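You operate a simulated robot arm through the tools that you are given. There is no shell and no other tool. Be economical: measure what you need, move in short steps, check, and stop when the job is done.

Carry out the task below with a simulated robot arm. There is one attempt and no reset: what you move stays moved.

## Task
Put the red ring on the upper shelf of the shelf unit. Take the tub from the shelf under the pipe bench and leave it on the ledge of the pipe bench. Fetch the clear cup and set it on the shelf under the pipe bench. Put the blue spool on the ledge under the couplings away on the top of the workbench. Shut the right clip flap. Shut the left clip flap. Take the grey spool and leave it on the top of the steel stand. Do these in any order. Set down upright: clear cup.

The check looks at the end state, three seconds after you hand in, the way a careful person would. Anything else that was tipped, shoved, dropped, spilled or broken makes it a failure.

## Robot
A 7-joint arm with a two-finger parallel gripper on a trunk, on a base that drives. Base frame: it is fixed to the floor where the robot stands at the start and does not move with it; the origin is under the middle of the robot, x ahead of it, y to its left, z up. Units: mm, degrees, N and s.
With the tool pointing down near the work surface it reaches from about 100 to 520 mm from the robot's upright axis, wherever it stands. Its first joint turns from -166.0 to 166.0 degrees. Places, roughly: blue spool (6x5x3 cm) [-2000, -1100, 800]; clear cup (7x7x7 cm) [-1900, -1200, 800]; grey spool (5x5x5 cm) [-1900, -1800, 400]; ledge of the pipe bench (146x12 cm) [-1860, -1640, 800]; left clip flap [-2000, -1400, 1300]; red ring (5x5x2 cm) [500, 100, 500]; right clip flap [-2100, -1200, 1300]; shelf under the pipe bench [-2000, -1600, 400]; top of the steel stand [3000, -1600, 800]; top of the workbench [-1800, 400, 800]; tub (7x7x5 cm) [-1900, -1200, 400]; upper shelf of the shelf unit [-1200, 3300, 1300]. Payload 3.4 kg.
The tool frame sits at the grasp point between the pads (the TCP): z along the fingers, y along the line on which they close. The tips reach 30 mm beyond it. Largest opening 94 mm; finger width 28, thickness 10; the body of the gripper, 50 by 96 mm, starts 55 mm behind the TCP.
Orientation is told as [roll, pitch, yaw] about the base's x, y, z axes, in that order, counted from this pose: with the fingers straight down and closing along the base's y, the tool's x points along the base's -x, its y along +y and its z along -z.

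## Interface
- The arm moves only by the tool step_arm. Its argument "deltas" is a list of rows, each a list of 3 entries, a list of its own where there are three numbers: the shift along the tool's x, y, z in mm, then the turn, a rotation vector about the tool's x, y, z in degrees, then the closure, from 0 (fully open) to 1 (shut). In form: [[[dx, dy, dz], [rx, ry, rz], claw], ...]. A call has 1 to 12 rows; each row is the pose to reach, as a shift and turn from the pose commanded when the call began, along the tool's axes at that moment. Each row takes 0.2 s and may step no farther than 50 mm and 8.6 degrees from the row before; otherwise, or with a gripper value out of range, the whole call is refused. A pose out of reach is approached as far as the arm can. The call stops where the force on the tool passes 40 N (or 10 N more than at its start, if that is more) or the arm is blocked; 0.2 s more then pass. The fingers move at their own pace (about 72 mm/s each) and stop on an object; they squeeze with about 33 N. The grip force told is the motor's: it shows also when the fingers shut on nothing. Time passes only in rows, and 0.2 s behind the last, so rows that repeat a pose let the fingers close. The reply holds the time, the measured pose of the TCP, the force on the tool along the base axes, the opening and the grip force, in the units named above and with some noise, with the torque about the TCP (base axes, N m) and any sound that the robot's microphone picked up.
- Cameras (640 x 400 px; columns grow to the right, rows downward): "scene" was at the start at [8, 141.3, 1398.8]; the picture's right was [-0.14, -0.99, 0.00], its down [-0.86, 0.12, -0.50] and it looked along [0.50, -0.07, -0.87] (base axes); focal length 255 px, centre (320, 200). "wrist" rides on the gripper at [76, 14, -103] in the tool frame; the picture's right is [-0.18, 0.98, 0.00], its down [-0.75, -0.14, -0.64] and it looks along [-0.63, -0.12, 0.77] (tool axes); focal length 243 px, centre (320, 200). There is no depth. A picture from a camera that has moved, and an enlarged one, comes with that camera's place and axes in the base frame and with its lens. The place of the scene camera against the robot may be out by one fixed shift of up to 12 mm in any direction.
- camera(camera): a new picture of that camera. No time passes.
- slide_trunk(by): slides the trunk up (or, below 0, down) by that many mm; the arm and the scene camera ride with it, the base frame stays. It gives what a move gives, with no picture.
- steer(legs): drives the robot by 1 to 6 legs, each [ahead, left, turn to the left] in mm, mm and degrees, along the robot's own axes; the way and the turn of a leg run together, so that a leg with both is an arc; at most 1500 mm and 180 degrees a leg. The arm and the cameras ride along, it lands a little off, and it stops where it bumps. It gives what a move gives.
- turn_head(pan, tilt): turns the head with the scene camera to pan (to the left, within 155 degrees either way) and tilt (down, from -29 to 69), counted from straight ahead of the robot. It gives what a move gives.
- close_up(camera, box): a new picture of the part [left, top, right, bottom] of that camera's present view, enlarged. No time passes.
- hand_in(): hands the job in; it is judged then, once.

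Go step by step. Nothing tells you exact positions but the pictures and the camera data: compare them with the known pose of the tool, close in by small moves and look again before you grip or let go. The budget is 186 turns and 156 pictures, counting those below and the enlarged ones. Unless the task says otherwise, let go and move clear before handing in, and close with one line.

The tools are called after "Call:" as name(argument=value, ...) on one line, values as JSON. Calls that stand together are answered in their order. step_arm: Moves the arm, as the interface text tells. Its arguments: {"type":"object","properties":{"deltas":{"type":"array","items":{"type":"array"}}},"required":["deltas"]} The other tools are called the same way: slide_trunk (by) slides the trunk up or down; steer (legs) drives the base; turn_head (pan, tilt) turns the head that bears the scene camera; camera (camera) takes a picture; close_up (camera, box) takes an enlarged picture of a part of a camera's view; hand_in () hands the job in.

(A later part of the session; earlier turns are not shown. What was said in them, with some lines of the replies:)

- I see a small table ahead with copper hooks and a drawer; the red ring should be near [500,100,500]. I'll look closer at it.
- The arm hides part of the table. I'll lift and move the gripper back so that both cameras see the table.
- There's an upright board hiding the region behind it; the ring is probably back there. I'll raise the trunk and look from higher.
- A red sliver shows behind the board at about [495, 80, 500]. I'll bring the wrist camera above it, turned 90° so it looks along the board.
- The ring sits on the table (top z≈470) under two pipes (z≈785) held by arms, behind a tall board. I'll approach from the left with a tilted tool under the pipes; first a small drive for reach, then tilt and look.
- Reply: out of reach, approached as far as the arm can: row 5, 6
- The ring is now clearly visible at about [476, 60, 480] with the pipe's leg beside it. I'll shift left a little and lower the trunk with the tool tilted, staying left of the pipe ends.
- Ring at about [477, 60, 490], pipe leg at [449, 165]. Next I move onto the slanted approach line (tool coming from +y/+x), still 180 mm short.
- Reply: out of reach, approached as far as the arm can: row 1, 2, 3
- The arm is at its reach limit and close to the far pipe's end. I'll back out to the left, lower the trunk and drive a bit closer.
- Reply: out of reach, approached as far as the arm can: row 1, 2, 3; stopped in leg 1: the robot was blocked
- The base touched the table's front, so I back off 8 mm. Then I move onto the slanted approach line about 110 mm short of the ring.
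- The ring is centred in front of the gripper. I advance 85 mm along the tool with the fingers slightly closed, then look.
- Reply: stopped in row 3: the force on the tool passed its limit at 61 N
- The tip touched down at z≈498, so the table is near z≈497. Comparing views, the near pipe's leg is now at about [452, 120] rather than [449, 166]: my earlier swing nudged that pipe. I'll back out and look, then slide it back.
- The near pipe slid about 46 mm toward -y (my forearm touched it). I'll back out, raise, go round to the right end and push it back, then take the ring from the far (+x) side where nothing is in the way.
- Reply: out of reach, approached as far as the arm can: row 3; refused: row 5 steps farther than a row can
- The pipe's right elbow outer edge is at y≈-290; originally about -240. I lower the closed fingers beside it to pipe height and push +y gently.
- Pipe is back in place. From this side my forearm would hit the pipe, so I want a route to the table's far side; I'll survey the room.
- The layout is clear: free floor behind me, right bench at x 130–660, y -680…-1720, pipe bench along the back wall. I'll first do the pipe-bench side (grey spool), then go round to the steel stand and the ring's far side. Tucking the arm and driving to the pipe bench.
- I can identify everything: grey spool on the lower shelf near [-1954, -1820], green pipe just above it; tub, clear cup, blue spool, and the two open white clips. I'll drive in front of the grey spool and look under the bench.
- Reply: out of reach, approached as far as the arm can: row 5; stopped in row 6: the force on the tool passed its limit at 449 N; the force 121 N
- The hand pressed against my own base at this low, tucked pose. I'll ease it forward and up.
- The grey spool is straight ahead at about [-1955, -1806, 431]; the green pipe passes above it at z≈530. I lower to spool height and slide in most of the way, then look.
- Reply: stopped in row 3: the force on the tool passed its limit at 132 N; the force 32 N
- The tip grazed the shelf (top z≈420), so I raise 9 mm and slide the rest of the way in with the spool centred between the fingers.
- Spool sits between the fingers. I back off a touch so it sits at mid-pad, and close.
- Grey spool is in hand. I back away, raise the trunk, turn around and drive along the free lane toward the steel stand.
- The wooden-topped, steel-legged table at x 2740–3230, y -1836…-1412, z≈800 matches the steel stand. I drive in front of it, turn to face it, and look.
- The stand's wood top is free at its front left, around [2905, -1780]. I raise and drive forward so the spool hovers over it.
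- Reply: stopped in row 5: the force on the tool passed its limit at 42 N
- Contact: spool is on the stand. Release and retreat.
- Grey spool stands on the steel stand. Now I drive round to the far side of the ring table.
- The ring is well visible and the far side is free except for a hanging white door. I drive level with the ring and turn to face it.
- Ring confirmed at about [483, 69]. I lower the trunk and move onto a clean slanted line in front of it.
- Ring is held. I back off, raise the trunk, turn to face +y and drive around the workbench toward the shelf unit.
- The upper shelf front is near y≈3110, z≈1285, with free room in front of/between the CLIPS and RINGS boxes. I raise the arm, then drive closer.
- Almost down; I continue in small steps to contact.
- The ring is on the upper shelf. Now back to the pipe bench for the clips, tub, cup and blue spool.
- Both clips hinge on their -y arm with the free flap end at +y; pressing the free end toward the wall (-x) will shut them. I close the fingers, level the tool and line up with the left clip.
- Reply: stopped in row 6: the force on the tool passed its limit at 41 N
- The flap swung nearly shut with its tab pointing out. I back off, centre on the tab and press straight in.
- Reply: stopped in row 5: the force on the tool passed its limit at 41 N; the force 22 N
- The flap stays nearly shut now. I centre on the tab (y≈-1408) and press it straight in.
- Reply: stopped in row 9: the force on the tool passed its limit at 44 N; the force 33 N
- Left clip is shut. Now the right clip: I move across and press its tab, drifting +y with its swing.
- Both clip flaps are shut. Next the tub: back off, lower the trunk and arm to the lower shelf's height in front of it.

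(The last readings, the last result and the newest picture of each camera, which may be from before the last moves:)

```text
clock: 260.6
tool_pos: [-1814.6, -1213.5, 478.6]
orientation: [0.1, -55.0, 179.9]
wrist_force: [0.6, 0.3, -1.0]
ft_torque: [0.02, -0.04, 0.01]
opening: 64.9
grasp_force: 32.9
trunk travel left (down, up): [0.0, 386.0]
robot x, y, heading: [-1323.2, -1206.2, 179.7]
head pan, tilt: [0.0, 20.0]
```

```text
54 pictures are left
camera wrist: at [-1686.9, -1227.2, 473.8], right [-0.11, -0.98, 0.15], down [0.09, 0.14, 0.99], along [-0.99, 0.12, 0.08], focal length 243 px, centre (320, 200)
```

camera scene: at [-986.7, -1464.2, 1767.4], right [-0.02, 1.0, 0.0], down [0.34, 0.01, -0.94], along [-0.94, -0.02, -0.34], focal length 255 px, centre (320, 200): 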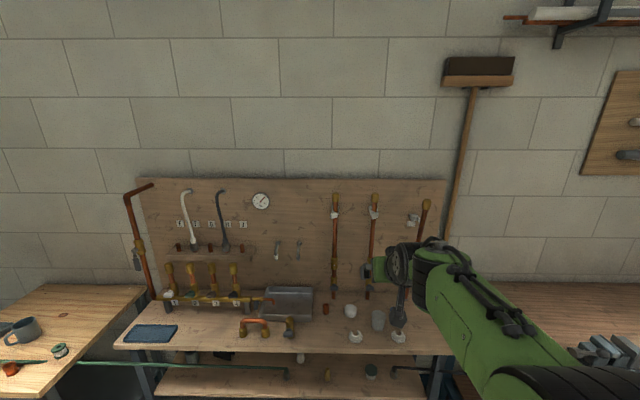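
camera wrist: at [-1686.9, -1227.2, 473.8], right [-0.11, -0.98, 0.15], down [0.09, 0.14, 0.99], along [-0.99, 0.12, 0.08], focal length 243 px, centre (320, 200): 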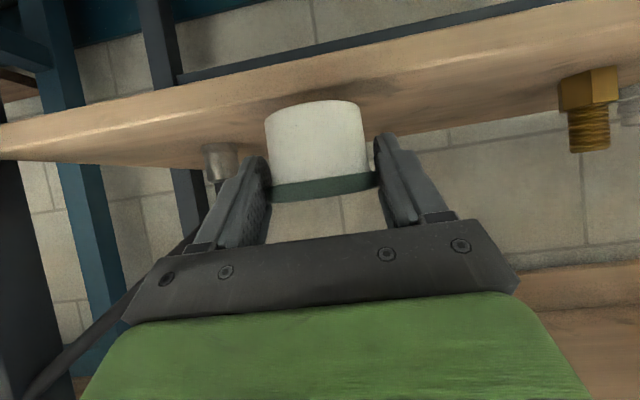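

Tub is held. I back out, raise it above the bench top, shift to the free part of the front ledge (y≈-1460) and look.

Call:
steer(legs=[[-200, 0, 0], [0, 246, 0]])

Call:
slide_trunk(by=386)

Call:
camera(camera="wrist")

Call:
close_up(camera="scene", box=[200, 230, 460, 400])

```text
clock: 263.6
tool_pos: [-1617.1, -1460.6, 479.4]
orientation: [0.0, -55.0, 179.7]
wrist_force: [0.2, -0.3, -1.0]
ft_torque: [0.02, -0.01, 0.05]
opening: 64.7
grasp_force: 33.1
trunk travel left (down, up): [0.0, 386.0]
robot x, y, heading: [-1123.8, -1452.9, 179.7]
head pan, tilt: [0.0, 20.0]
```

```text
clock: 267.3
tool_pos: [-1617.9, -1460.5, 864.3]
orientation: [0.0, -55.0, 179.7]
wrist_force: [0.5, 0.2, -1.6]
ft_torque: [0.01, -0.06, -0.01]
opening: 64.6
grasp_force: 32.9
trunk travel left (down, up): [-386.0, 0.0]
robot x, y, heading: [-1125.3, -1453.6, 179.4]
head pan, tilt: [0.0, 20.0]
```

```text
53 pictures are left
camera wrist: at [-1490.1, -1474.2, 858.4], right [-0.11, -0.98, 0.15], down [0.09, 0.14, 0.99], along [-0.99, 0.12, 0.08], focal length 243 px, centre (320, 200)
```

wrist: 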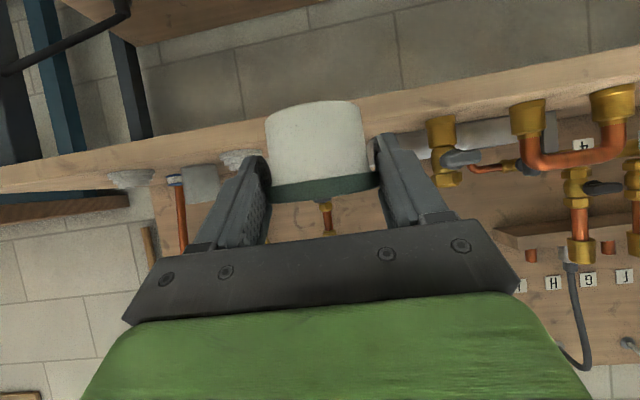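

```text
2.35 times, centred on (330, 315) of scene
camera zoom: at [-1158.7, -1607.6, 1767.7], right [0.01, 1.0, 0.0], down [0.34, 0.0, -0.94], along [-0.94, 0.01, -0.34], focal length 600 px, centre (296, -71)
```

zoom: 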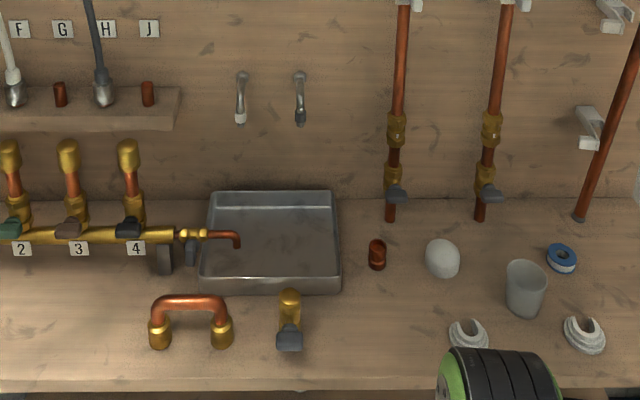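

Call:
steer(legs=[[226, 0, 0.4]])

Call:
step_arm(deltas=[[[4, 0, 3], [0, 0, 0], 1], [[8, 0, 6], [0, 0, 0], 1], [[11, 0, 8], [0, 0, 0], 1], [[13, 0, 9], [0, 0, 0], 1], [[14.5, 0, 10], [0, 0, 0], 1]])

Call:
camera(camera="wrist")

```text
clock: 269.0
tool_pos: [-1846.9, -1460.2, 862.9]
orientation: [-0.1, -55.0, -179.9]
wrist_force: [-0.6, 0.6, -0.9]
ft_torque: [0.04, -0.02, 0.01]
opening: 64.7
grasp_force: 32.8
trunk travel left (down, up): [-386.0, 0.0]
robot x, y, heading: [-1356.4, -1452.8, 179.6]
head pan, tilt: [0.0, 20.0]
```

```text
clock: 270.2
tool_pos: [-1844.5, -1460.0, 845.8]
orientation: [0.0, -54.7, -180.0]
wrist_force: [0.1, 0.4, -1.8]
ft_torque: [0.01, -0.02, 0.0]
opening: 64.9
grasp_force: 32.8
trunk travel left (down, up): [-386.0, 0.0]
robot x, y, heading: [-1352.9, -1452.2, 179.9]
head pan, tilt: [0.0, 20.0]
```

```text
51 pictures are left
camera wrist: at [-1717.7, -1474.3, 840.1], right [-0.11, -0.98, 0.15], down [0.09, 0.14, 0.99], along [-0.99, 0.12, 0.08], focal length 243 px, centre (320, 200)
```

wrist: 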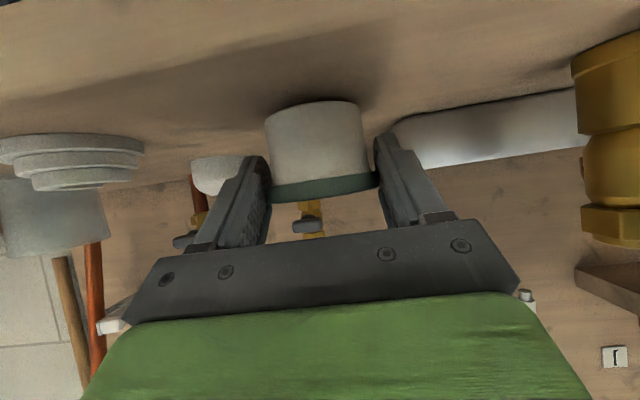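

Close to the ledge; descending in small steps to contact.

Call:
step_arm(deltas=[[[2.5, 0, 1.7], [0, 0, 0], 1], [[5, 0, 3.4], [0, 0, 0], 1], [[7, 0, 4.8], [0, 0, 0], 1], [[9, 0, 6.2], [0, 0, 0], 1], [[11, 0, 7.6], [0, 0, 0], 1], [[13, 0, 9], [0, 0, 0], 1]])

Call:
camera(camera="wrist")

```text
clock: 271.4
tool_pos: [-1849.1, -1460.8, 839.5]
orientation: [0.0, -56.2, 179.9]
wrist_force: [4.1, -0.3, 20.2]
ft_torque: [0.04, -0.42, -0.01]
opening: 64.7
grasp_force: 33.1
trunk travel left (down, up): [-386.0, 0.0]
robot x, y, heading: [-1357.0, -1455.0, 180.1]
head pan, tilt: [0.0, 20.0]
stopped in row 5: the force on the tool passed its limit at 43 N (the readings are from after the stop); the commanded pose is now the measured one
```

```text
50 pictures are left
camera wrist: at [-1722.3, -1474.4, 831.7], right [-0.1, -0.98, 0.15], down [0.11, 0.14, 0.98], along [-0.99, 0.12, 0.1], focal length 243 px, centre (320, 200)
```

wrist: 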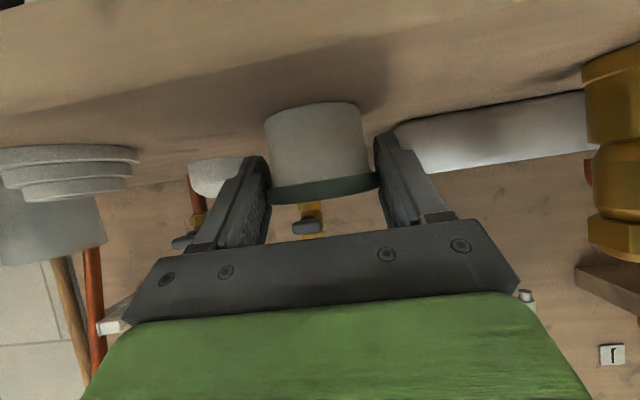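

Call:
step_arm(deltas=[[[-1, 0, -1], [0, 0, 0], 1], [[-1, 0, -1], [0, 0, 0], 0.5], [[-1, 0, -1], [0, 0, 0], 0], [[-1, 0, -1], [0, 0, 0], 0], [[-1, 0, -35], [0, 0, 0], 0], [[-1, 0, -75], [0, 0, 0], 0], [[-1, 0, -115], [0, 0, 0], 0]])

Call:
camera(camera="wrist")

```text
clock: 272.9
tool_pos: [-1752.8, -1460.2, 903.8]
orientation: [-0.1, -55.7, 180.0]
wrist_force: [0.0, 0.0, 0.2]
ft_torque: [-0.02, 0.01, 0.0]
opening: 94.4
grasp_force: 0.1
trunk travel left (down, up): [-386.0, 0.0]
robot x, y, heading: [-1351.7, -1450.3, 179.9]
head pan, tilt: [0.0, 20.0]
```

```text
49 pictures are left
camera wrist: at [-1625.6, -1473.2, 895.9], right [-0.1, -0.98, 0.15], down [0.11, 0.14, 0.98], along [-0.99, 0.12, 0.09], focal length 243 px, centre (320, 200)
```

wrist: 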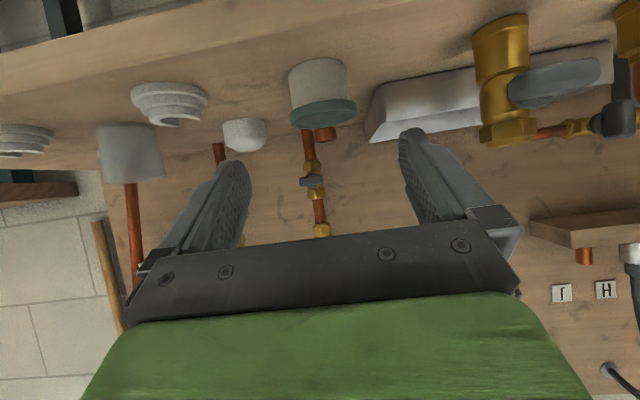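

Tub is on the ledge. Next the clear cup at about [-1915, -1207, 800]; I shift sideways in front of it.

Call:
steer(legs=[[0, -253, 0]])

Call:
step_arm(deltas=[[[0, 0, 0], [0, 5.7, 0], 0], [[-10, 0, 40], [0, 5.7, 0], 0]])

Call:
camera(camera="wrist")

Call:
close_up(camera="scene", box=[300, 240, 480, 400])

```text
clock: 274.8
tool_pos: [-1754.3, -1207.5, 901.9]
orientation: [0.1, -55.7, 179.9]
wrist_force: [-0.1, 0.4, 0.6]
ft_torque: [-0.02, 0.01, 0.01]
opening: 93.7
grasp_force: 0.1
trunk travel left (down, up): [-386.0, 0.0]
robot x, y, heading: [-1355.7, -1200.8, 180.1]
head pan, tilt: [0.0, 20.0]
```

```text
clock: 275.4
tool_pos: [-1793.4, -1207.9, 887.3]
orientation: [0.0, -50.0, -179.9]
wrist_force: [0.3, -0.7, -0.4]
ft_torque: [-0.03, 0.0, -0.02]
opening: 94.0
grasp_force: 0.1
trunk travel left (down, up): [-386.0, 0.0]
robot x, y, heading: [-1353.4, -1199.1, 179.7]
head pan, tilt: [0.0, 20.0]
```

```text
48 pictures are left
camera wrist: at [-1665.7, -1222.2, 893.2], right [-0.12, -0.98, 0.14], down [0.01, 0.14, 0.99], along [-0.99, 0.12, -0.01], focal length 243 px, centre (320, 200)
```

wrist: 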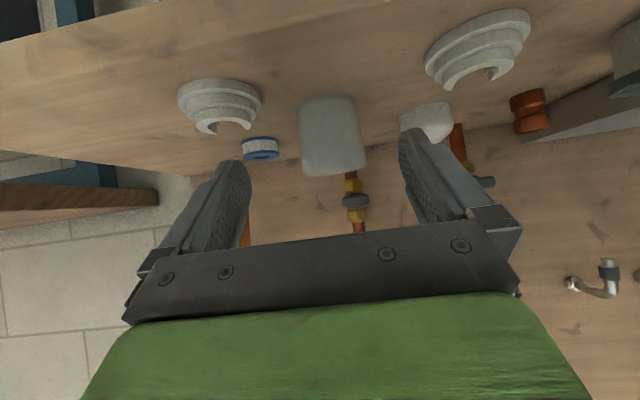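

```text
2.50 times, centred on (390, 320) of scene
camera zoom: at [-1386.6, -1354.7, 1767.3], right [0.0, 1.0, 0.0], down [0.34, 0.0, -0.94], along [-0.94, 0.0, -0.34], focal length 638 px, centre (145, -100)
```

zoom: 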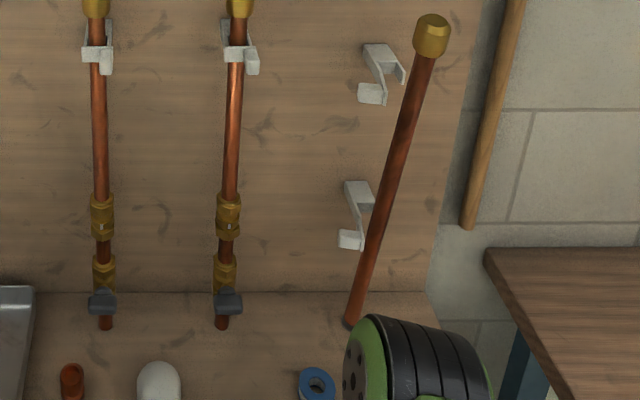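

Call:
step_arm(deltas=[[[-12, 3, 30], [0, 0, 0], 0], [[-24, 6, 60], [0, 0, 0], 0], [[-34, 6, 88], [0, 0, 0], 0]])

Call:
camera(camera="wrist")

```text
clock: 276.2
tool_pos: [-1881.9, -1214.3, 857.5]
orientation: [0.0, -50.0, -180.0]
wrist_force: [-0.3, -0.1, 0.3]
ft_torque: [-0.02, -0.04, -0.02]
opening: 94.0
grasp_force: 0.0
trunk travel left (down, up): [-386.0, 0.0]
robot x, y, heading: [-1354.1, -1199.6, 179.7]
head pan, tilt: [0.0, 20.0]
```

```text
46 pictures are left
camera wrist: at [-1754.0, -1227.2, 862.6], right [-0.12, -0.98, 0.14], down [0.01, 0.14, 0.99], along [-0.99, 0.12, -0.01], focal length 243 px, centre (320, 200)
```

wrist: 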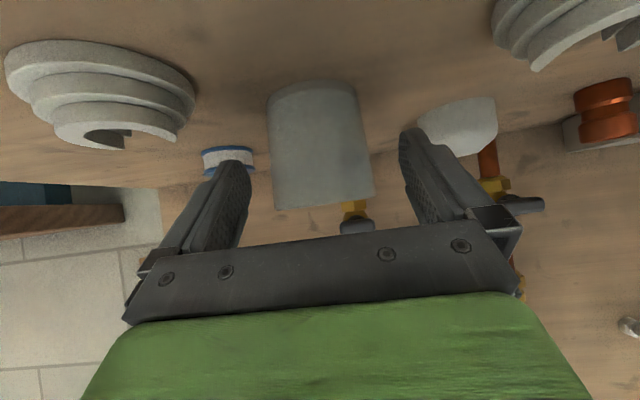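

Call:
step_arm(deltas=[[[0, 0, 10], [0, 0, 0], 0], [[0, 0, 20], [0, 0, 0], 0], [[0, 0, 20], [0, 0, 0], 0.5], [[0, 0, 20], [0, 0, 0], 1], [[0, 0, 20], [0, 0, 0], 1]])

Call:
camera(camera="wrist")

```text
clock: 277.4
tool_pos: [-1896.7, -1214.1, 845.1]
orientation: [0.0, -49.9, -179.9]
wrist_force: [-0.6, 0.0, 0.4]
ft_torque: [-0.03, 0.0, -0.02]
opening: 65.0
grasp_force: 33.1
trunk travel left (down, up): [-386.0, 0.0]
robot x, y, heading: [-1353.4, -1201.9, 179.9]
head pan, tilt: [0.0, 20.0]
```

```text
45 pictures are left
camera wrist: at [-1769.1, -1227.9, 850.3], right [-0.12, -0.98, 0.14], down [0.01, 0.14, 0.99], along [-0.99, 0.12, -0.01], focal length 243 px, centre (320, 200)
```

wrist: 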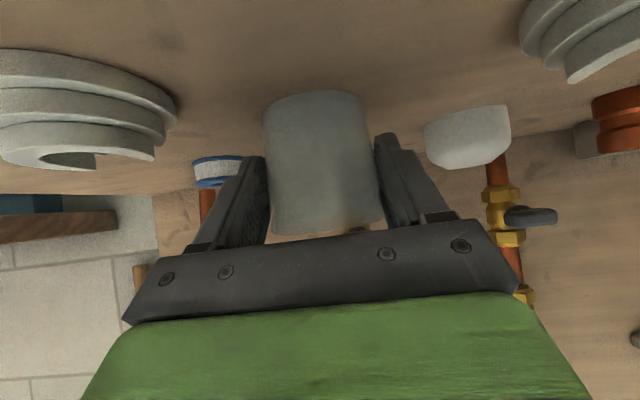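

Cup gripped. Lift clear, back out, lower to the shelf's level.

Call:
step_arm(deltas=[[[-8, 0, -6], [0, 0, 0], 1], [[-31, 0, -26], [0, 0, 0], 1], [[-57, 0, -48], [0, 0, 0], 1]])

Call:
steer(legs=[[-260, 0, 0]])

Call:
slide_trunk(by=-386)

Call:
step_arm(deltas=[[[20, 0, 17], [0, 0, 0], 1], [[40, 0, 33], [0, 0, 0], 1]])

Call:
camera(camera="wrist")

```text
clock: 278.2
tool_pos: [-1896.2, -1215.0, 920.7]
orientation: [0.0, -50.0, 180.0]
wrist_force: [0.3, -0.6, 0.1]
ft_torque: [0.0, -0.05, -0.01]
opening: 65.2
grasp_force: 33.1
trunk travel left (down, up): [-386.0, 0.0]
robot x, y, heading: [-1355.2, -1201.9, 179.9]
head pan, tilt: [0.0, 20.0]
```

```text
clock: 280.1
tool_pos: [-1636.2, -1217.0, 920.6]
orientation: [0.0, -50.1, -179.5]
wrist_force: [-1.2, 0.9, 0.0]
ft_torque: [0.01, 0.02, 0.03]
opening: 64.9
grasp_force: 33.0
trunk travel left (down, up): [-386.0, 0.0]
robot x, y, heading: [-1093.5, -1202.4, -179.9]
head pan, tilt: [0.0, 20.0]
```

```text
clock: 283.8
tool_pos: [-1635.4, -1217.9, 535.0]
orientation: [0.1, -50.1, -179.7]
wrist_force: [-0.1, -0.2, -0.9]
ft_torque: [-0.03, -0.01, 0.01]
opening: 64.5
grasp_force: 32.8
trunk travel left (down, up): [0.0, 386.0]
robot x, y, heading: [-1090.6, -1199.4, -179.9]
head pan, tilt: [0.0, 20.0]
```

```text
clock: 284.4
tool_pos: [-1637.2, -1217.3, 483.8]
orientation: [0.0, -50.1, -179.6]
wrist_force: [0.2, 0.1, -0.4]
ft_torque: [-0.01, -0.01, -0.01]
opening: 64.5
grasp_force: 32.7
trunk travel left (down, up): [0.0, 386.0]
robot x, y, heading: [-1090.5, -1201.2, -180.1]
head pan, tilt: [0.0, 20.0]
```

```text
44 pictures are left
camera wrist: at [-1508.7, -1230.2, 488.7], right [-0.11, -0.98, 0.14], down [0.01, 0.14, 0.99], along [-0.99, 0.11, -0.01], focal length 243 px, centre (320, 200)
```

wrist: 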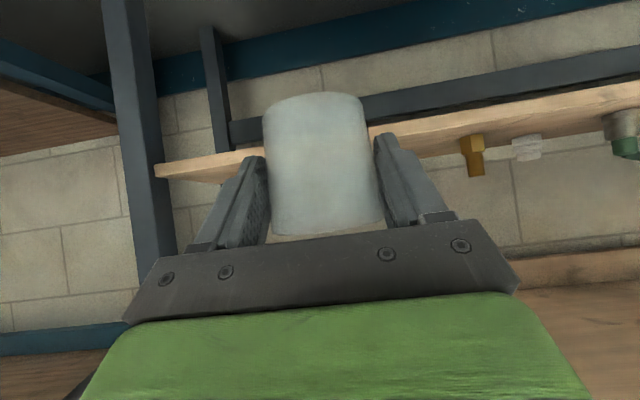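

Call:
steer(legs=[[265, 28, 0]])

Call:
camera(camera="wrist")

```text
clock: 286.3
tool_pos: [-1901.7, -1247.2, 483.8]
orientation: [0.0, -50.0, -179.6]
wrist_force: [-0.6, 0.0, -0.4]
ft_torque: [0.0, 0.01, 0.0]
opening: 64.2
grasp_force: 32.9
trunk travel left (down, up): [0.0, 386.0]
robot x, y, heading: [-1356.0, -1232.1, -179.9]
head pan, tilt: [0.0, 20.0]
```

```text
43 pictures are left
camera wrist: at [-1775.0, -1259.9, 488.7], right [-0.11, -0.98, 0.14], down [0.01, 0.14, 0.99], along [-0.99, 0.11, -0.01], focal length 243 px, centre (320, 200)
```

wrist: 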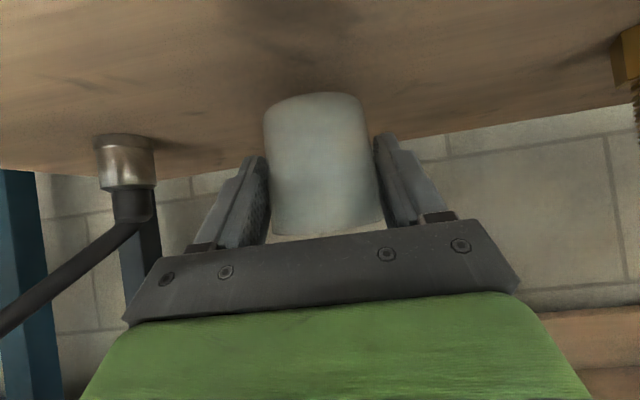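

Call:
step_arm(deltas=[[[4, 0, 3.3], [0, 0, 0], 1], [[7, 0, 5.9], [0, 0, 0], 1], [[9, 0, 7.6], [0, 0, 0], 1], [[10.5, 0, 8.8], [0, 0, 0], 1], [[12, 0, 10], [0, 0, 0], 1], [[13.5, 0, 11.3], [0, 0, 0], 1], [[15, 0, 12.6], [0, 0, 0], 1], [[16.5, 0, 13.9], [0, 0, 0], 1]])

Call:
camera(camera="wrist")

```text
clock: 288.1
tool_pos: [-1902.4, -1248.3, 464.1]
orientation: [-0.1, -50.3, -179.7]
wrist_force: [3.0, -0.8, 14.0]
ft_torque: [-0.03, -0.05, -0.04]
opening: 64.4
grasp_force: 32.7
trunk travel left (down, up): [0.0, 386.0]
robot x, y, heading: [-1361.3, -1231.3, -179.8]
head pan, tilt: [0.0, 20.0]
```

```text
42 pictures are left
camera wrist: at [-1775.8, -1260.2, 468.6], right [-0.11, -0.98, 0.14], down [0.01, 0.14, 0.99], along [-0.99, 0.11, 0.0], focal length 243 px, centre (320, 200)
```

wrist: 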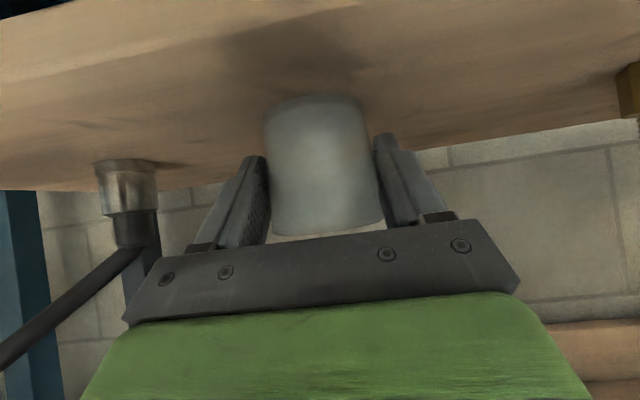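

Call:
step_arm(deltas=[[[0, 0, 0], [0, 0, 0], 0.6], [[0, 0, 0], [0, 0, 0], 0.1], [[0, 0, 0], [0, 0, 0], 0], [[0, 0, 0], [0, 0, 0], 0], [[0, 0, -40], [0, 0, 0], 0], [[10, 0, -80], [0, 0, 0], 0], [[25, 0, -120], [0, 0, 0], 0]])

Call:
camera(camera="wrist")

```text
clock: 289.7
tool_pos: [-1794.4, -1244.8, 518.9]
orientation: [0.1, -50.1, -179.6]
wrist_force: [-0.8, 0.9, 0.1]
ft_torque: [-0.03, 0.02, 0.0]
opening: 94.3
grasp_force: 0.1
trunk travel left (down, up): [0.0, 386.0]
robot x, y, heading: [-1360.7, -1233.8, -179.8]
head pan, tilt: [0.0, 20.0]
```

```text
41 pictures are left
camera wrist: at [-1666.8, -1259.0, 524.8], right [-0.11, -0.98, 0.14], down [0.01, 0.14, 0.99], along [-0.99, 0.11, -0.01], focal length 243 px, centre (320, 200)
```

wrist: 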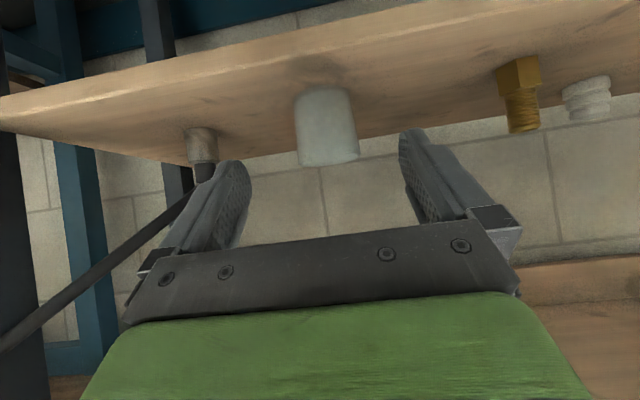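

Cup stands upright on the lower shelf. Now the blue spool at about [-2004, -1110]; back off, raise, shift right and steepen the tool.

Call:
steer(legs=[[-200, 0, 0], [0, -136, 0]])

Call:
slide_trunk(by=386)

Call:
step_arm(deltas=[[[-5, 0, -10], [0, 6.7, 0], 0], [[-10, 0, -20], [0, 13.4, 0], 0], [[-15, 0, -30], [0, 20, 0], 0]])

Call:
steer(legs=[[260, 0, 0]])

Call:
camera(camera="wrist")

```text
clock: 292.2
tool_pos: [-1594.7, -1108.4, 519.2]
orientation: [0.0, -49.9, -179.7]
wrist_force: [0.7, 0.2, -0.5]
ft_torque: [-0.01, -0.04, -0.03]
opening: 93.8
grasp_force: 0.0
trunk travel left (down, up): [0.0, 386.0]
robot x, y, heading: [-1162.7, -1098.1, -180.0]
head pan, tilt: [0.0, 20.0]
```

```text
clock: 295.9
tool_pos: [-1596.3, -1109.4, 904.1]
orientation: [0.0, -50.0, -179.7]
wrist_force: [0.3, 0.2, 0.2]
ft_torque: [-0.01, 0.0, -0.02]
opening: 93.9
grasp_force: 0.0
trunk travel left (down, up): [-386.0, 0.0]
robot x, y, heading: [-1163.2, -1093.5, -179.7]
head pan, tilt: [0.0, 20.0]
```

```text
clock: 296.7
tool_pos: [-1581.7, -1109.0, 935.0]
orientation: [0.0, -29.9, -179.8]
wrist_force: [0.4, 0.3, 0.1]
ft_torque: [0.0, 0.0, 0.01]
opening: 94.0
grasp_force: 0.1
trunk travel left (down, up): [-386.0, 0.0]
robot x, y, heading: [-1159.3, -1093.5, -179.9]
head pan, tilt: [0.0, 20.0]
```

```text
clock: 298.5
tool_pos: [-1843.8, -1109.7, 932.7]
orientation: [0.0, -30.0, -179.6]
wrist_force: [0.2, -0.6, 0.9]
ft_torque: [0.0, -0.02, 0.03]
opening: 93.9
grasp_force: 0.0
trunk travel left (down, up): [-386.0, 0.0]
robot x, y, heading: [-1420.9, -1096.9, -179.5]
head pan, tilt: [0.0, 20.0]
```

```text
40 pictures are left
camera wrist: at [-1726.6, -1123.1, 982.7], right [-0.15, -0.98, 0.09], down [-0.33, 0.14, 0.93], along [-0.93, 0.11, -0.35], focal length 243 px, centre (320, 200)
```

wrist: 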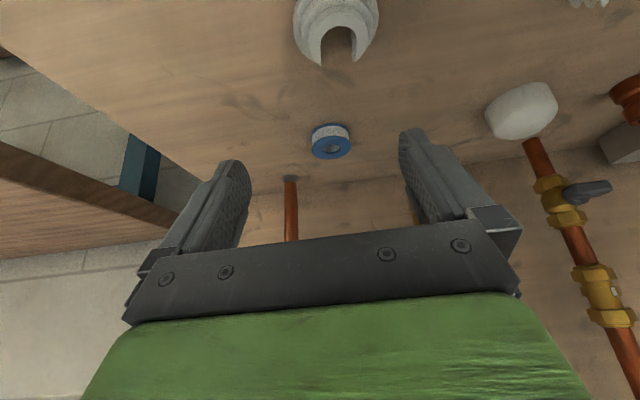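

Call:
step_arm(deltas=[[[-25, 1, 35], [0, 0, 0], 0], [[-50, 2, 70], [0, 0, 0], 0], [[-74, 2, 104], [0, 0, 0], 0]])

Call:
camera(camera="wrist")

```text
clock: 299.3
tool_pos: [-1961.3, -1113.9, 880.4]
orientation: [0.0, -30.0, -179.6]
wrist_force: [-0.7, 0.8, 0.1]
ft_torque: [0.04, 0.01, -0.01]
opening: 94.0
grasp_force: 0.0
trunk travel left (down, up): [-386.0, 0.0]
robot x, y, heading: [-1423.2, -1095.5, -180.0]
head pan, tilt: [0.0, 20.0]
```

```text
39 pictures are left
camera wrist: at [-1843.8, -1126.7, 929.1], right [-0.15, -0.98, 0.09], down [-0.33, 0.14, 0.93], along [-0.93, 0.11, -0.35], focal length 243 px, centre (320, 200)
```

wrist: 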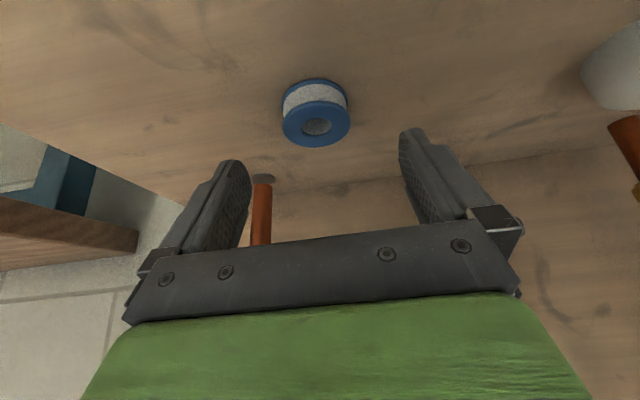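

Call:
step_arm(deltas=[[[7, 0, 20], [0, 0, 0], 0], [[14, 0, 38], [0, 0, 0], 0], [[15, 0, 42], [0, 0, 0], 0]])

Call:
camera(camera="wrist")

```text
clock: 300.1
tool_pos: [-1967.8, -1113.7, 836.4]
orientation: [0.0, -30.0, -179.7]
wrist_force: [-0.5, 0.4, 0.4]
ft_torque: [0.01, -0.03, 0.0]
opening: 94.2
grasp_force: 0.0
trunk travel left (down, up): [-386.0, 0.0]
robot x, y, heading: [-1425.1, -1097.1, -179.8]
head pan, tilt: [0.0, 20.0]
```

```text
38 pictures are left
camera wrist: at [-1850.6, -1126.6, 885.5], right [-0.15, -0.98, 0.09], down [-0.33, 0.14, 0.93], along [-0.93, 0.11, -0.35], focal length 243 px, centre (320, 200)
```

wrist: 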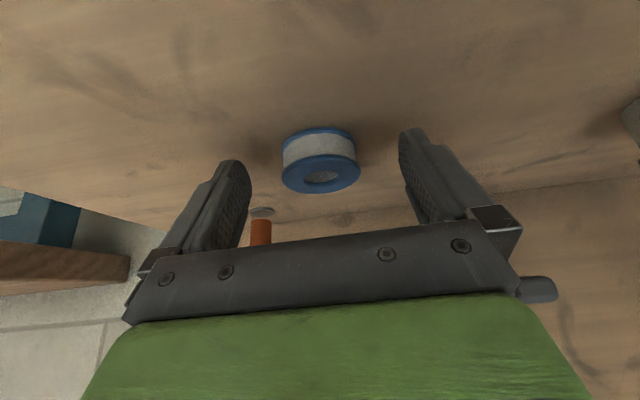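

Call:
step_arm(deltas=[[[0, 0, 0], [0, 0, 0], 0.5], [[0, 0, 0], [0, 0, 0], 1], [[0, 0, 0], [0, 0, 0], 1], [[0, 0, 0], [0, 0, 0], 1]])

Call:
step_arm(deltas=[[[-8, 0, -14], [0, 0, 0], 1], [[-20, 0, -35], [0, 0, 0], 1], [[-40, 0, -70], [0, 0, 0], 1]])

Call:
camera(camera="wrist")

```text
clock: 301.1
tool_pos: [-1967.4, -1113.8, 836.7]
orientation: [0.0, -30.1, -179.7]
wrist_force: [0.1, 0.2, 0.2]
ft_torque: [0.0, -0.02, 0.01]
opening: 49.2
grasp_force: 33.3
trunk travel left (down, up): [-386.0, 0.0]
robot x, y, heading: [-1419.3, -1092.5, -179.8]
head pan, tilt: [0.0, 20.0]
```

```text
clock: 301.9
tool_pos: [-1966.3, -1112.0, 918.6]
orientation: [0.0, -30.0, -179.6]
wrist_force: [-0.4, 0.0, 0.5]
ft_torque: [0.01, -0.03, 0.0]
opening: 49.1
grasp_force: 33.3
trunk travel left (down, up): [-386.0, 0.0]
robot x, y, heading: [-1421.1, -1095.7, -180.0]
head pan, tilt: [0.0, 20.0]
```

```text
37 pictures are left
camera wrist: at [-1849.1, -1125.8, 966.8], right [-0.15, -0.98, 0.09], down [-0.33, 0.14, 0.93], along [-0.93, 0.11, -0.35], focal length 243 px, centre (320, 200)
```

wrist: 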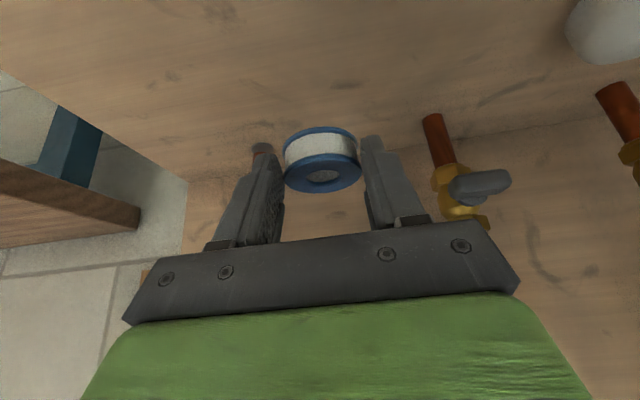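

Call:
steer(legs=[[-480, 0, 0], [0, -1450, 0]])

Call:
turn_head(pan=0, tilt=35)

Call:
camera(camera="scene")

```text
clock: 311.6
tool_pos: [-1492.5, 330.3, 917.5]
orientation: [0.0, -29.9, -179.2]
wrist_force: [-0.4, 0.2, -0.4]
ft_torque: [0.04, -0.02, -0.01]
opening: 49.1
grasp_force: 32.6
trunk travel left (down, up): [-386.0, 0.0]
robot x, y, heading: [-948.0, 355.5, -179.4]
head pan, tilt: [0.0, 20.0]
```

```text
clock: 312.4
tool_pos: [-1493.7, 331.7, 918.6]
orientation: [0.0, -30.0, -179.2]
wrist_force: [0.0, 0.0, -0.7]
ft_torque: [0.0, -0.05, -0.03]
opening: 49.0
grasp_force: 33.0
trunk travel left (down, up): [-386.0, 0.0]
robot x, y, heading: [-945.2, 353.8, -179.3]
head pan, tilt: [0.0, 35.0]
```

```text
36 pictures are left
camera scene: at [-971.7, 199.5, 1743.6], right [-0.01, 1.0, 0.0], down [0.57, 0.01, -0.82], along [-0.82, -0.01, -0.57], focal length 255 px, centre (320, 200)
```

scene: 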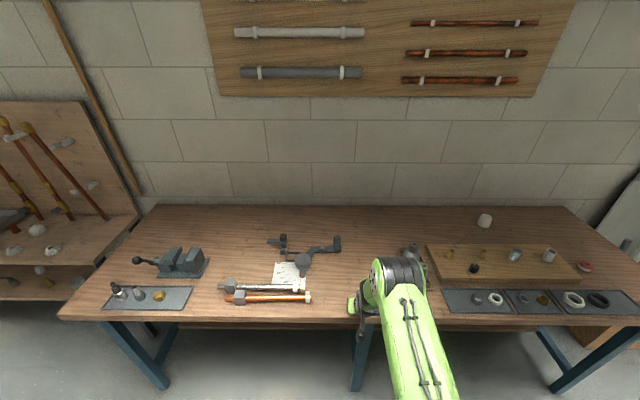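

Call:
steer(legs=[[150, 0, 0]])

Call:
camera(camera="wrist")

Call:
camera(camera="scene")

```text
clock: 313.8
tool_pos: [-1642.0, 328.3, 916.9]
orientation: [0.0, -30.2, -179.0]
wrist_force: [0.7, 0.1, 0.0]
ft_torque: [-0.02, 0.0, 0.0]
opening: 49.2
grasp_force: 32.8
trunk travel left (down, up): [-386.0, 0.0]
robot x, y, heading: [-1094.2, 350.8, -179.2]
head pan, tilt: [0.0, 35.0]
```

```text
35 pictures are left
camera wrist: at [-1525.7, 316.7, 966.0], right [-0.14, -0.99, 0.09], down [-0.33, 0.14, 0.93], along [-0.93, 0.1, -0.35], focal length 243 px, centre (320, 200)
```

wrist: 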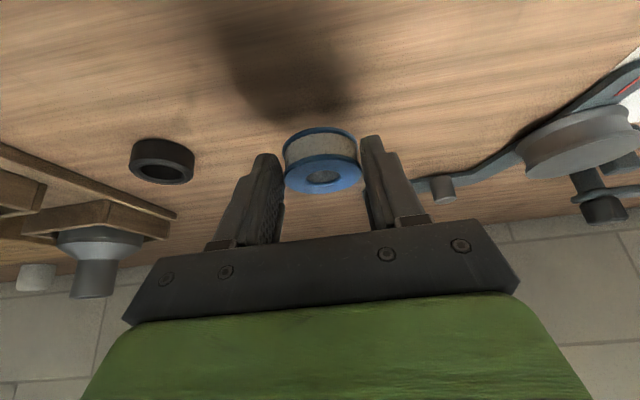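

```text
34 pictures are left
camera scene: at [-1122.3, 197.6, 1743.5], right [-0.01, 1.0, 0.0], down [0.57, 0.01, -0.82], along [-0.82, -0.01, -0.57], focal length 255 px, centre (320, 200)
```

scene: 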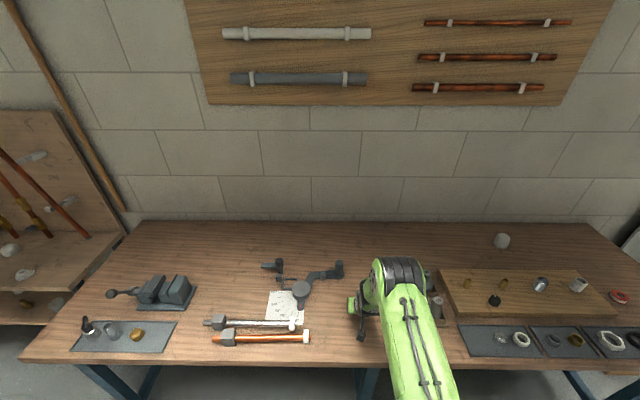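

Call:
step_arm(deltas=[[[12, 0, 21], [0, 0, 0], 1], [[24, 0, 42], [0, 0, 0], 1], [[29, 0, 50], [0, 0, 0], 1]])

Call:
camera(camera="wrist")

```text
clock: 314.4
tool_pos: [-1653.5, 328.1, 883.7]
orientation: [0.0, -32.0, -179.1]
wrist_force: [27.4, 0.7, 63.3]
ft_torque: [0.14, -0.26, -0.06]
opening: 48.7
grasp_force: 33.2
trunk travel left (down, up): [-386.0, 0.0]
robot x, y, heading: [-1098.0, 351.7, -179.2]
head pan, tilt: [0.0, 35.0]
stopped in row 3: the force on the tool passed its limit at 83 N (the readings are from after the stop); the commanded pose is now the measured one
```

```text
33 pictures are left
camera wrist: at [-1534.5, 316.5, 927.4], right [-0.14, -0.99, 0.1], down [-0.3, 0.14, 0.94], along [-0.94, 0.1, -0.32], focal length 243 px, centre (320, 200)
```

wrist: 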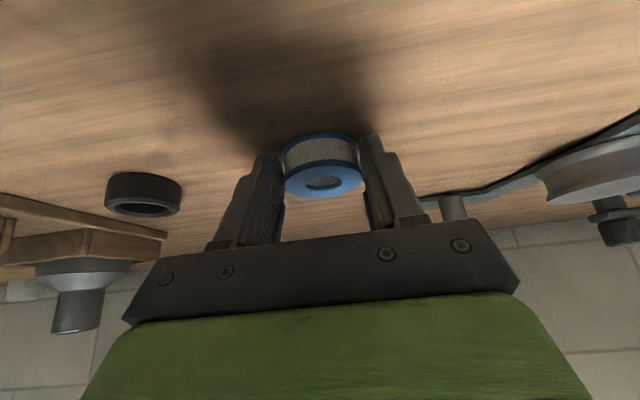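

Contact: the bench top is at z≈846. Relieve slightly, release and retreat.

Call:
step_arm(deltas=[[[-1.5, 0, -2.5], [0, 1, 0], 1], [[-1.5, 0, -2.5], [0, 1, 0], 1], [[-1.5, 0, -2.5], [0, 1, 0], 0.5], [[-1.5, 0, -2.5], [0, 1, 0], 0], [[-1.5, 0, -2.5], [0, 1, 0], 0], [[-10, 0, -40], [0, 1, 0], 0], [[-20, 0, -80], [0, 1, 0], 0]])

Call:
camera(camera="wrist")

```text
clock: 316.0
tool_pos: [-1625.6, 328.7, 958.6]
orientation: [-0.1, -30.3, -179.1]
wrist_force: [1.0, 0.2, 0.2]
ft_torque: [0.01, 0.0, 0.0]
opening: 93.8
grasp_force: 0.0
trunk travel left (down, up): [-386.0, 0.0]
robot x, y, heading: [-1097.8, 350.1, -179.3]
head pan, tilt: [0.0, 35.0]
```

```text
32 pictures are left
camera wrist: at [-1507.5, 317.1, 1005.3], right [-0.14, -0.99, 0.09], down [-0.33, 0.14, 0.93], along [-0.93, 0.1, -0.34], focal length 243 px, centre (320, 200)
```

wrist: 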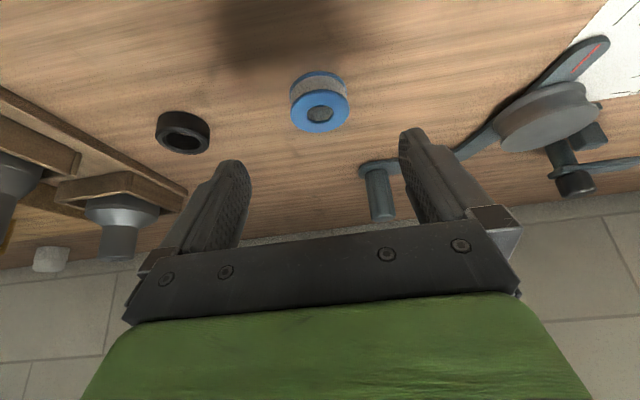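

Blue spool lies on the workbench. I back away and check the pipe bench once more, then re-check the copper pipe I had nudged by returning to the start viewpoint.

Call:
steer(legs=[[-300, 0, 0]])

Call:
turn_head(pan=70, tilt=20)

Call:
close_up(camera="scene", box=[250, 150, 490, 310])

Call:
steer(legs=[[-450, 0, 0], [0, 0, 180]])

```text
clock: 318.0
tool_pos: [-1329.2, 332.8, 957.4]
orientation: [0.1, -30.5, -179.1]
wrist_force: [1.1, 0.8, 0.5]
ft_torque: [0.01, 0.03, 0.0]
opening: 93.9
grasp_force: 0.1
trunk travel left (down, up): [-386.0, 0.0]
robot x, y, heading: [-796.5, 354.7, -179.3]
head pan, tilt: [0.0, 35.0]
```

```text
clock: 319.4
tool_pos: [-1329.1, 332.6, 957.3]
orientation: [-0.1, -30.5, -179.1]
wrist_force: [0.4, 0.4, -1.0]
ft_torque: [-0.01, -0.01, 0.0]
opening: 94.2
grasp_force: 0.2
trunk travel left (down, up): [-386.0, 0.0]
robot x, y, heading: [-796.9, 351.6, -179.2]
head pan, tilt: [70.0, 20.0]
```

```text
2.50 times, centred on (370, 230) of scene
camera zoom: at [-765.6, 114.7, 1767.4], right [-0.94, 0.33, 0.0], down [0.11, 0.32, -0.94], along [-0.31, -0.89, -0.34], focal length 638 px, centre (195, 125)
```

zoom: 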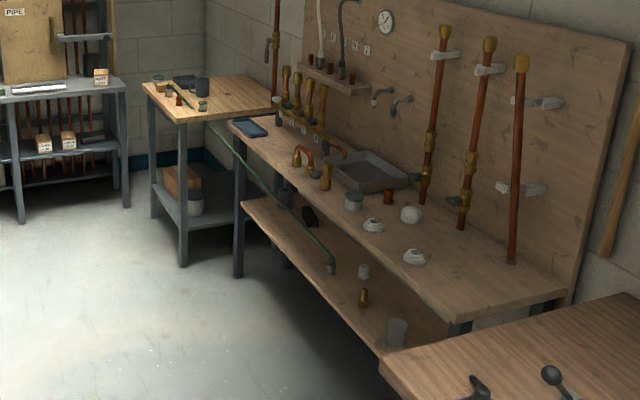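

```text
clock: 329.5
tool_pos: [180.1, 378.1, 957.9]
orientation: [0.1, -30.4, 0.4]
wrist_force: [0.2, -0.8, 0.2]
ft_torque: [-0.01, 0.0, 0.0]
opening: 94.0
grasp_force: 0.1
trunk travel left (down, up): [-386.0, 0.0]
robot x, y, heading: [-350.0, 363.4, 0.0]
head pan, tilt: [70.0, 20.0]
```

Call:
steer(legs=[[0, -361, 0]])

Call:
step_arm(deltas=[[[20, -45, 0], [0, 0, 0], 0], [[40, -90, 0], [0, 0, 0], 0], [[60, -135, 0], [0, 0, 0], 0], [[80, -180, 0], [0, 0, 0], 0], [[100, -225, 0], [0, 0, 0], 0], [[120, -270, 0], [0, 0, 0], 0]])

Call:
slide_trunk(by=-11)

Call:
steer(legs=[[350, 0, 0]])

Call:
turn_head(pan=10, tilt=55)

Call:
close_up(camera="scene", box=[300, 200, 500, 325])

```text
clock: 331.8
tool_pos: [179.5, 17.0, 957.5]
orientation: [0.0, -30.4, 0.1]
wrist_force: [-0.2, 0.2, 0.4]
ft_torque: [0.0, 0.01, 0.02]
opening: 94.1
grasp_force: 0.1
trunk travel left (down, up): [-386.0, 0.0]
robot x, y, heading: [-349.4, 1.5, 0.4]
head pan, tilt: [70.0, 20.0]
```

```text
clock: 333.2
tool_pos: [78.2, -254.0, 897.0]
orientation: [0.2, -30.5, 0.1]
wrist_force: [-0.5, 0.1, -0.3]
ft_torque: [0.01, -0.01, 0.0]
opening: 94.2
grasp_force: 0.0
trunk travel left (down, up): [-386.0, 0.0]
robot x, y, heading: [-349.0, 3.3, 0.1]
head pan, tilt: [70.0, 20.0]
```

```text
clock: 333.8
tool_pos: [78.0, -252.1, 886.4]
orientation: [-0.1, -30.4, 0.2]
wrist_force: [0.5, 0.7, 0.2]
ft_torque: [0.05, -0.02, -0.01]
opening: 94.2
grasp_force: 0.0
trunk travel left (down, up): [-375.0, 11.0]
robot x, y, heading: [-348.7, -0.5, -0.1]
head pan, tilt: [70.0, 20.0]
```

```text
clock: 336.1
tool_pos: [431.6, -250.0, 886.4]
orientation: [0.0, -30.5, 0.4]
wrist_force: [0.0, -0.5, -0.1]
ft_torque: [-0.03, 0.01, 0.04]
opening: 93.8
grasp_force: 0.0
trunk travel left (down, up): [-375.0, 11.0]
robot x, y, heading: [2.8, 1.5, 0.0]
head pan, tilt: [70.0, 20.0]
```

```text
clock: 337.4
tool_pos: [431.2, -250.6, 886.7]
orientation: [0.0, -30.4, 0.4]
wrist_force: [0.1, -1.1, -0.5]
ft_torque: [0.01, 0.0, -0.01]
opening: 94.1
grasp_force: 0.1
trunk travel left (down, up): [-375.0, 11.0]
robot x, y, heading: [3.0, 2.9, 0.1]
head pan, tilt: [10.0, 55.0]
```

```text
3.20 times, centred on (400, 262) of scene
camera zoom: at [14.6, 165.4, 1704.9], right [0.18, -0.98, 0.0], down [-0.81, -0.15, -0.57], along [0.56, 0.1, -0.82], focal length 816 px, centre (64, 0)
```

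zoom: 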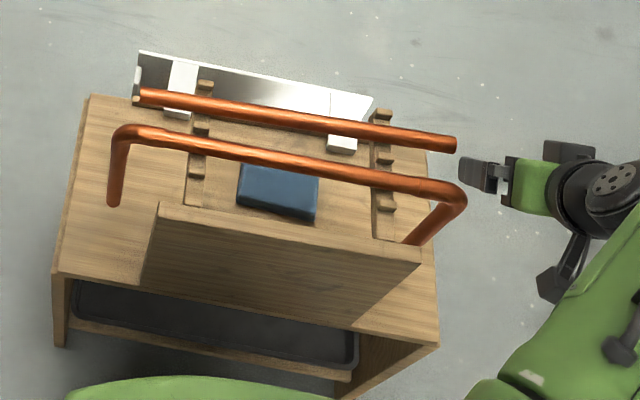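

The copper pipe is back to within a few millimetres of where it was, and all seven jobs look done. I back the robot clear and hand in.

Call:
steer(legs=[[-250, 0, 0]])

Call:
hand_in()

```text
clock: 339.2
tool_pos: [181.0, -250.4, 886.4]
orientation: [0.0, -30.5, 0.3]
wrist_force: [-0.1, 0.0, -0.2]
ft_torque: [-0.01, 0.0, 0.02]
opening: 94.1
grasp_force: 0.0
trunk travel left (down, up): [-375.0, 11.0]
robot x, y, heading: [-242.7, 0.8, 0.5]
head pan, tilt: [10.0, 55.0]
```

```text
The job is handed in.
```

All seven jobs are done and handed in, but I knocked a copper pipe on the ring table about 5 cm along and pushed it back to within about 6 mm, and the table's white front panel now sits about 3° off its original angle.
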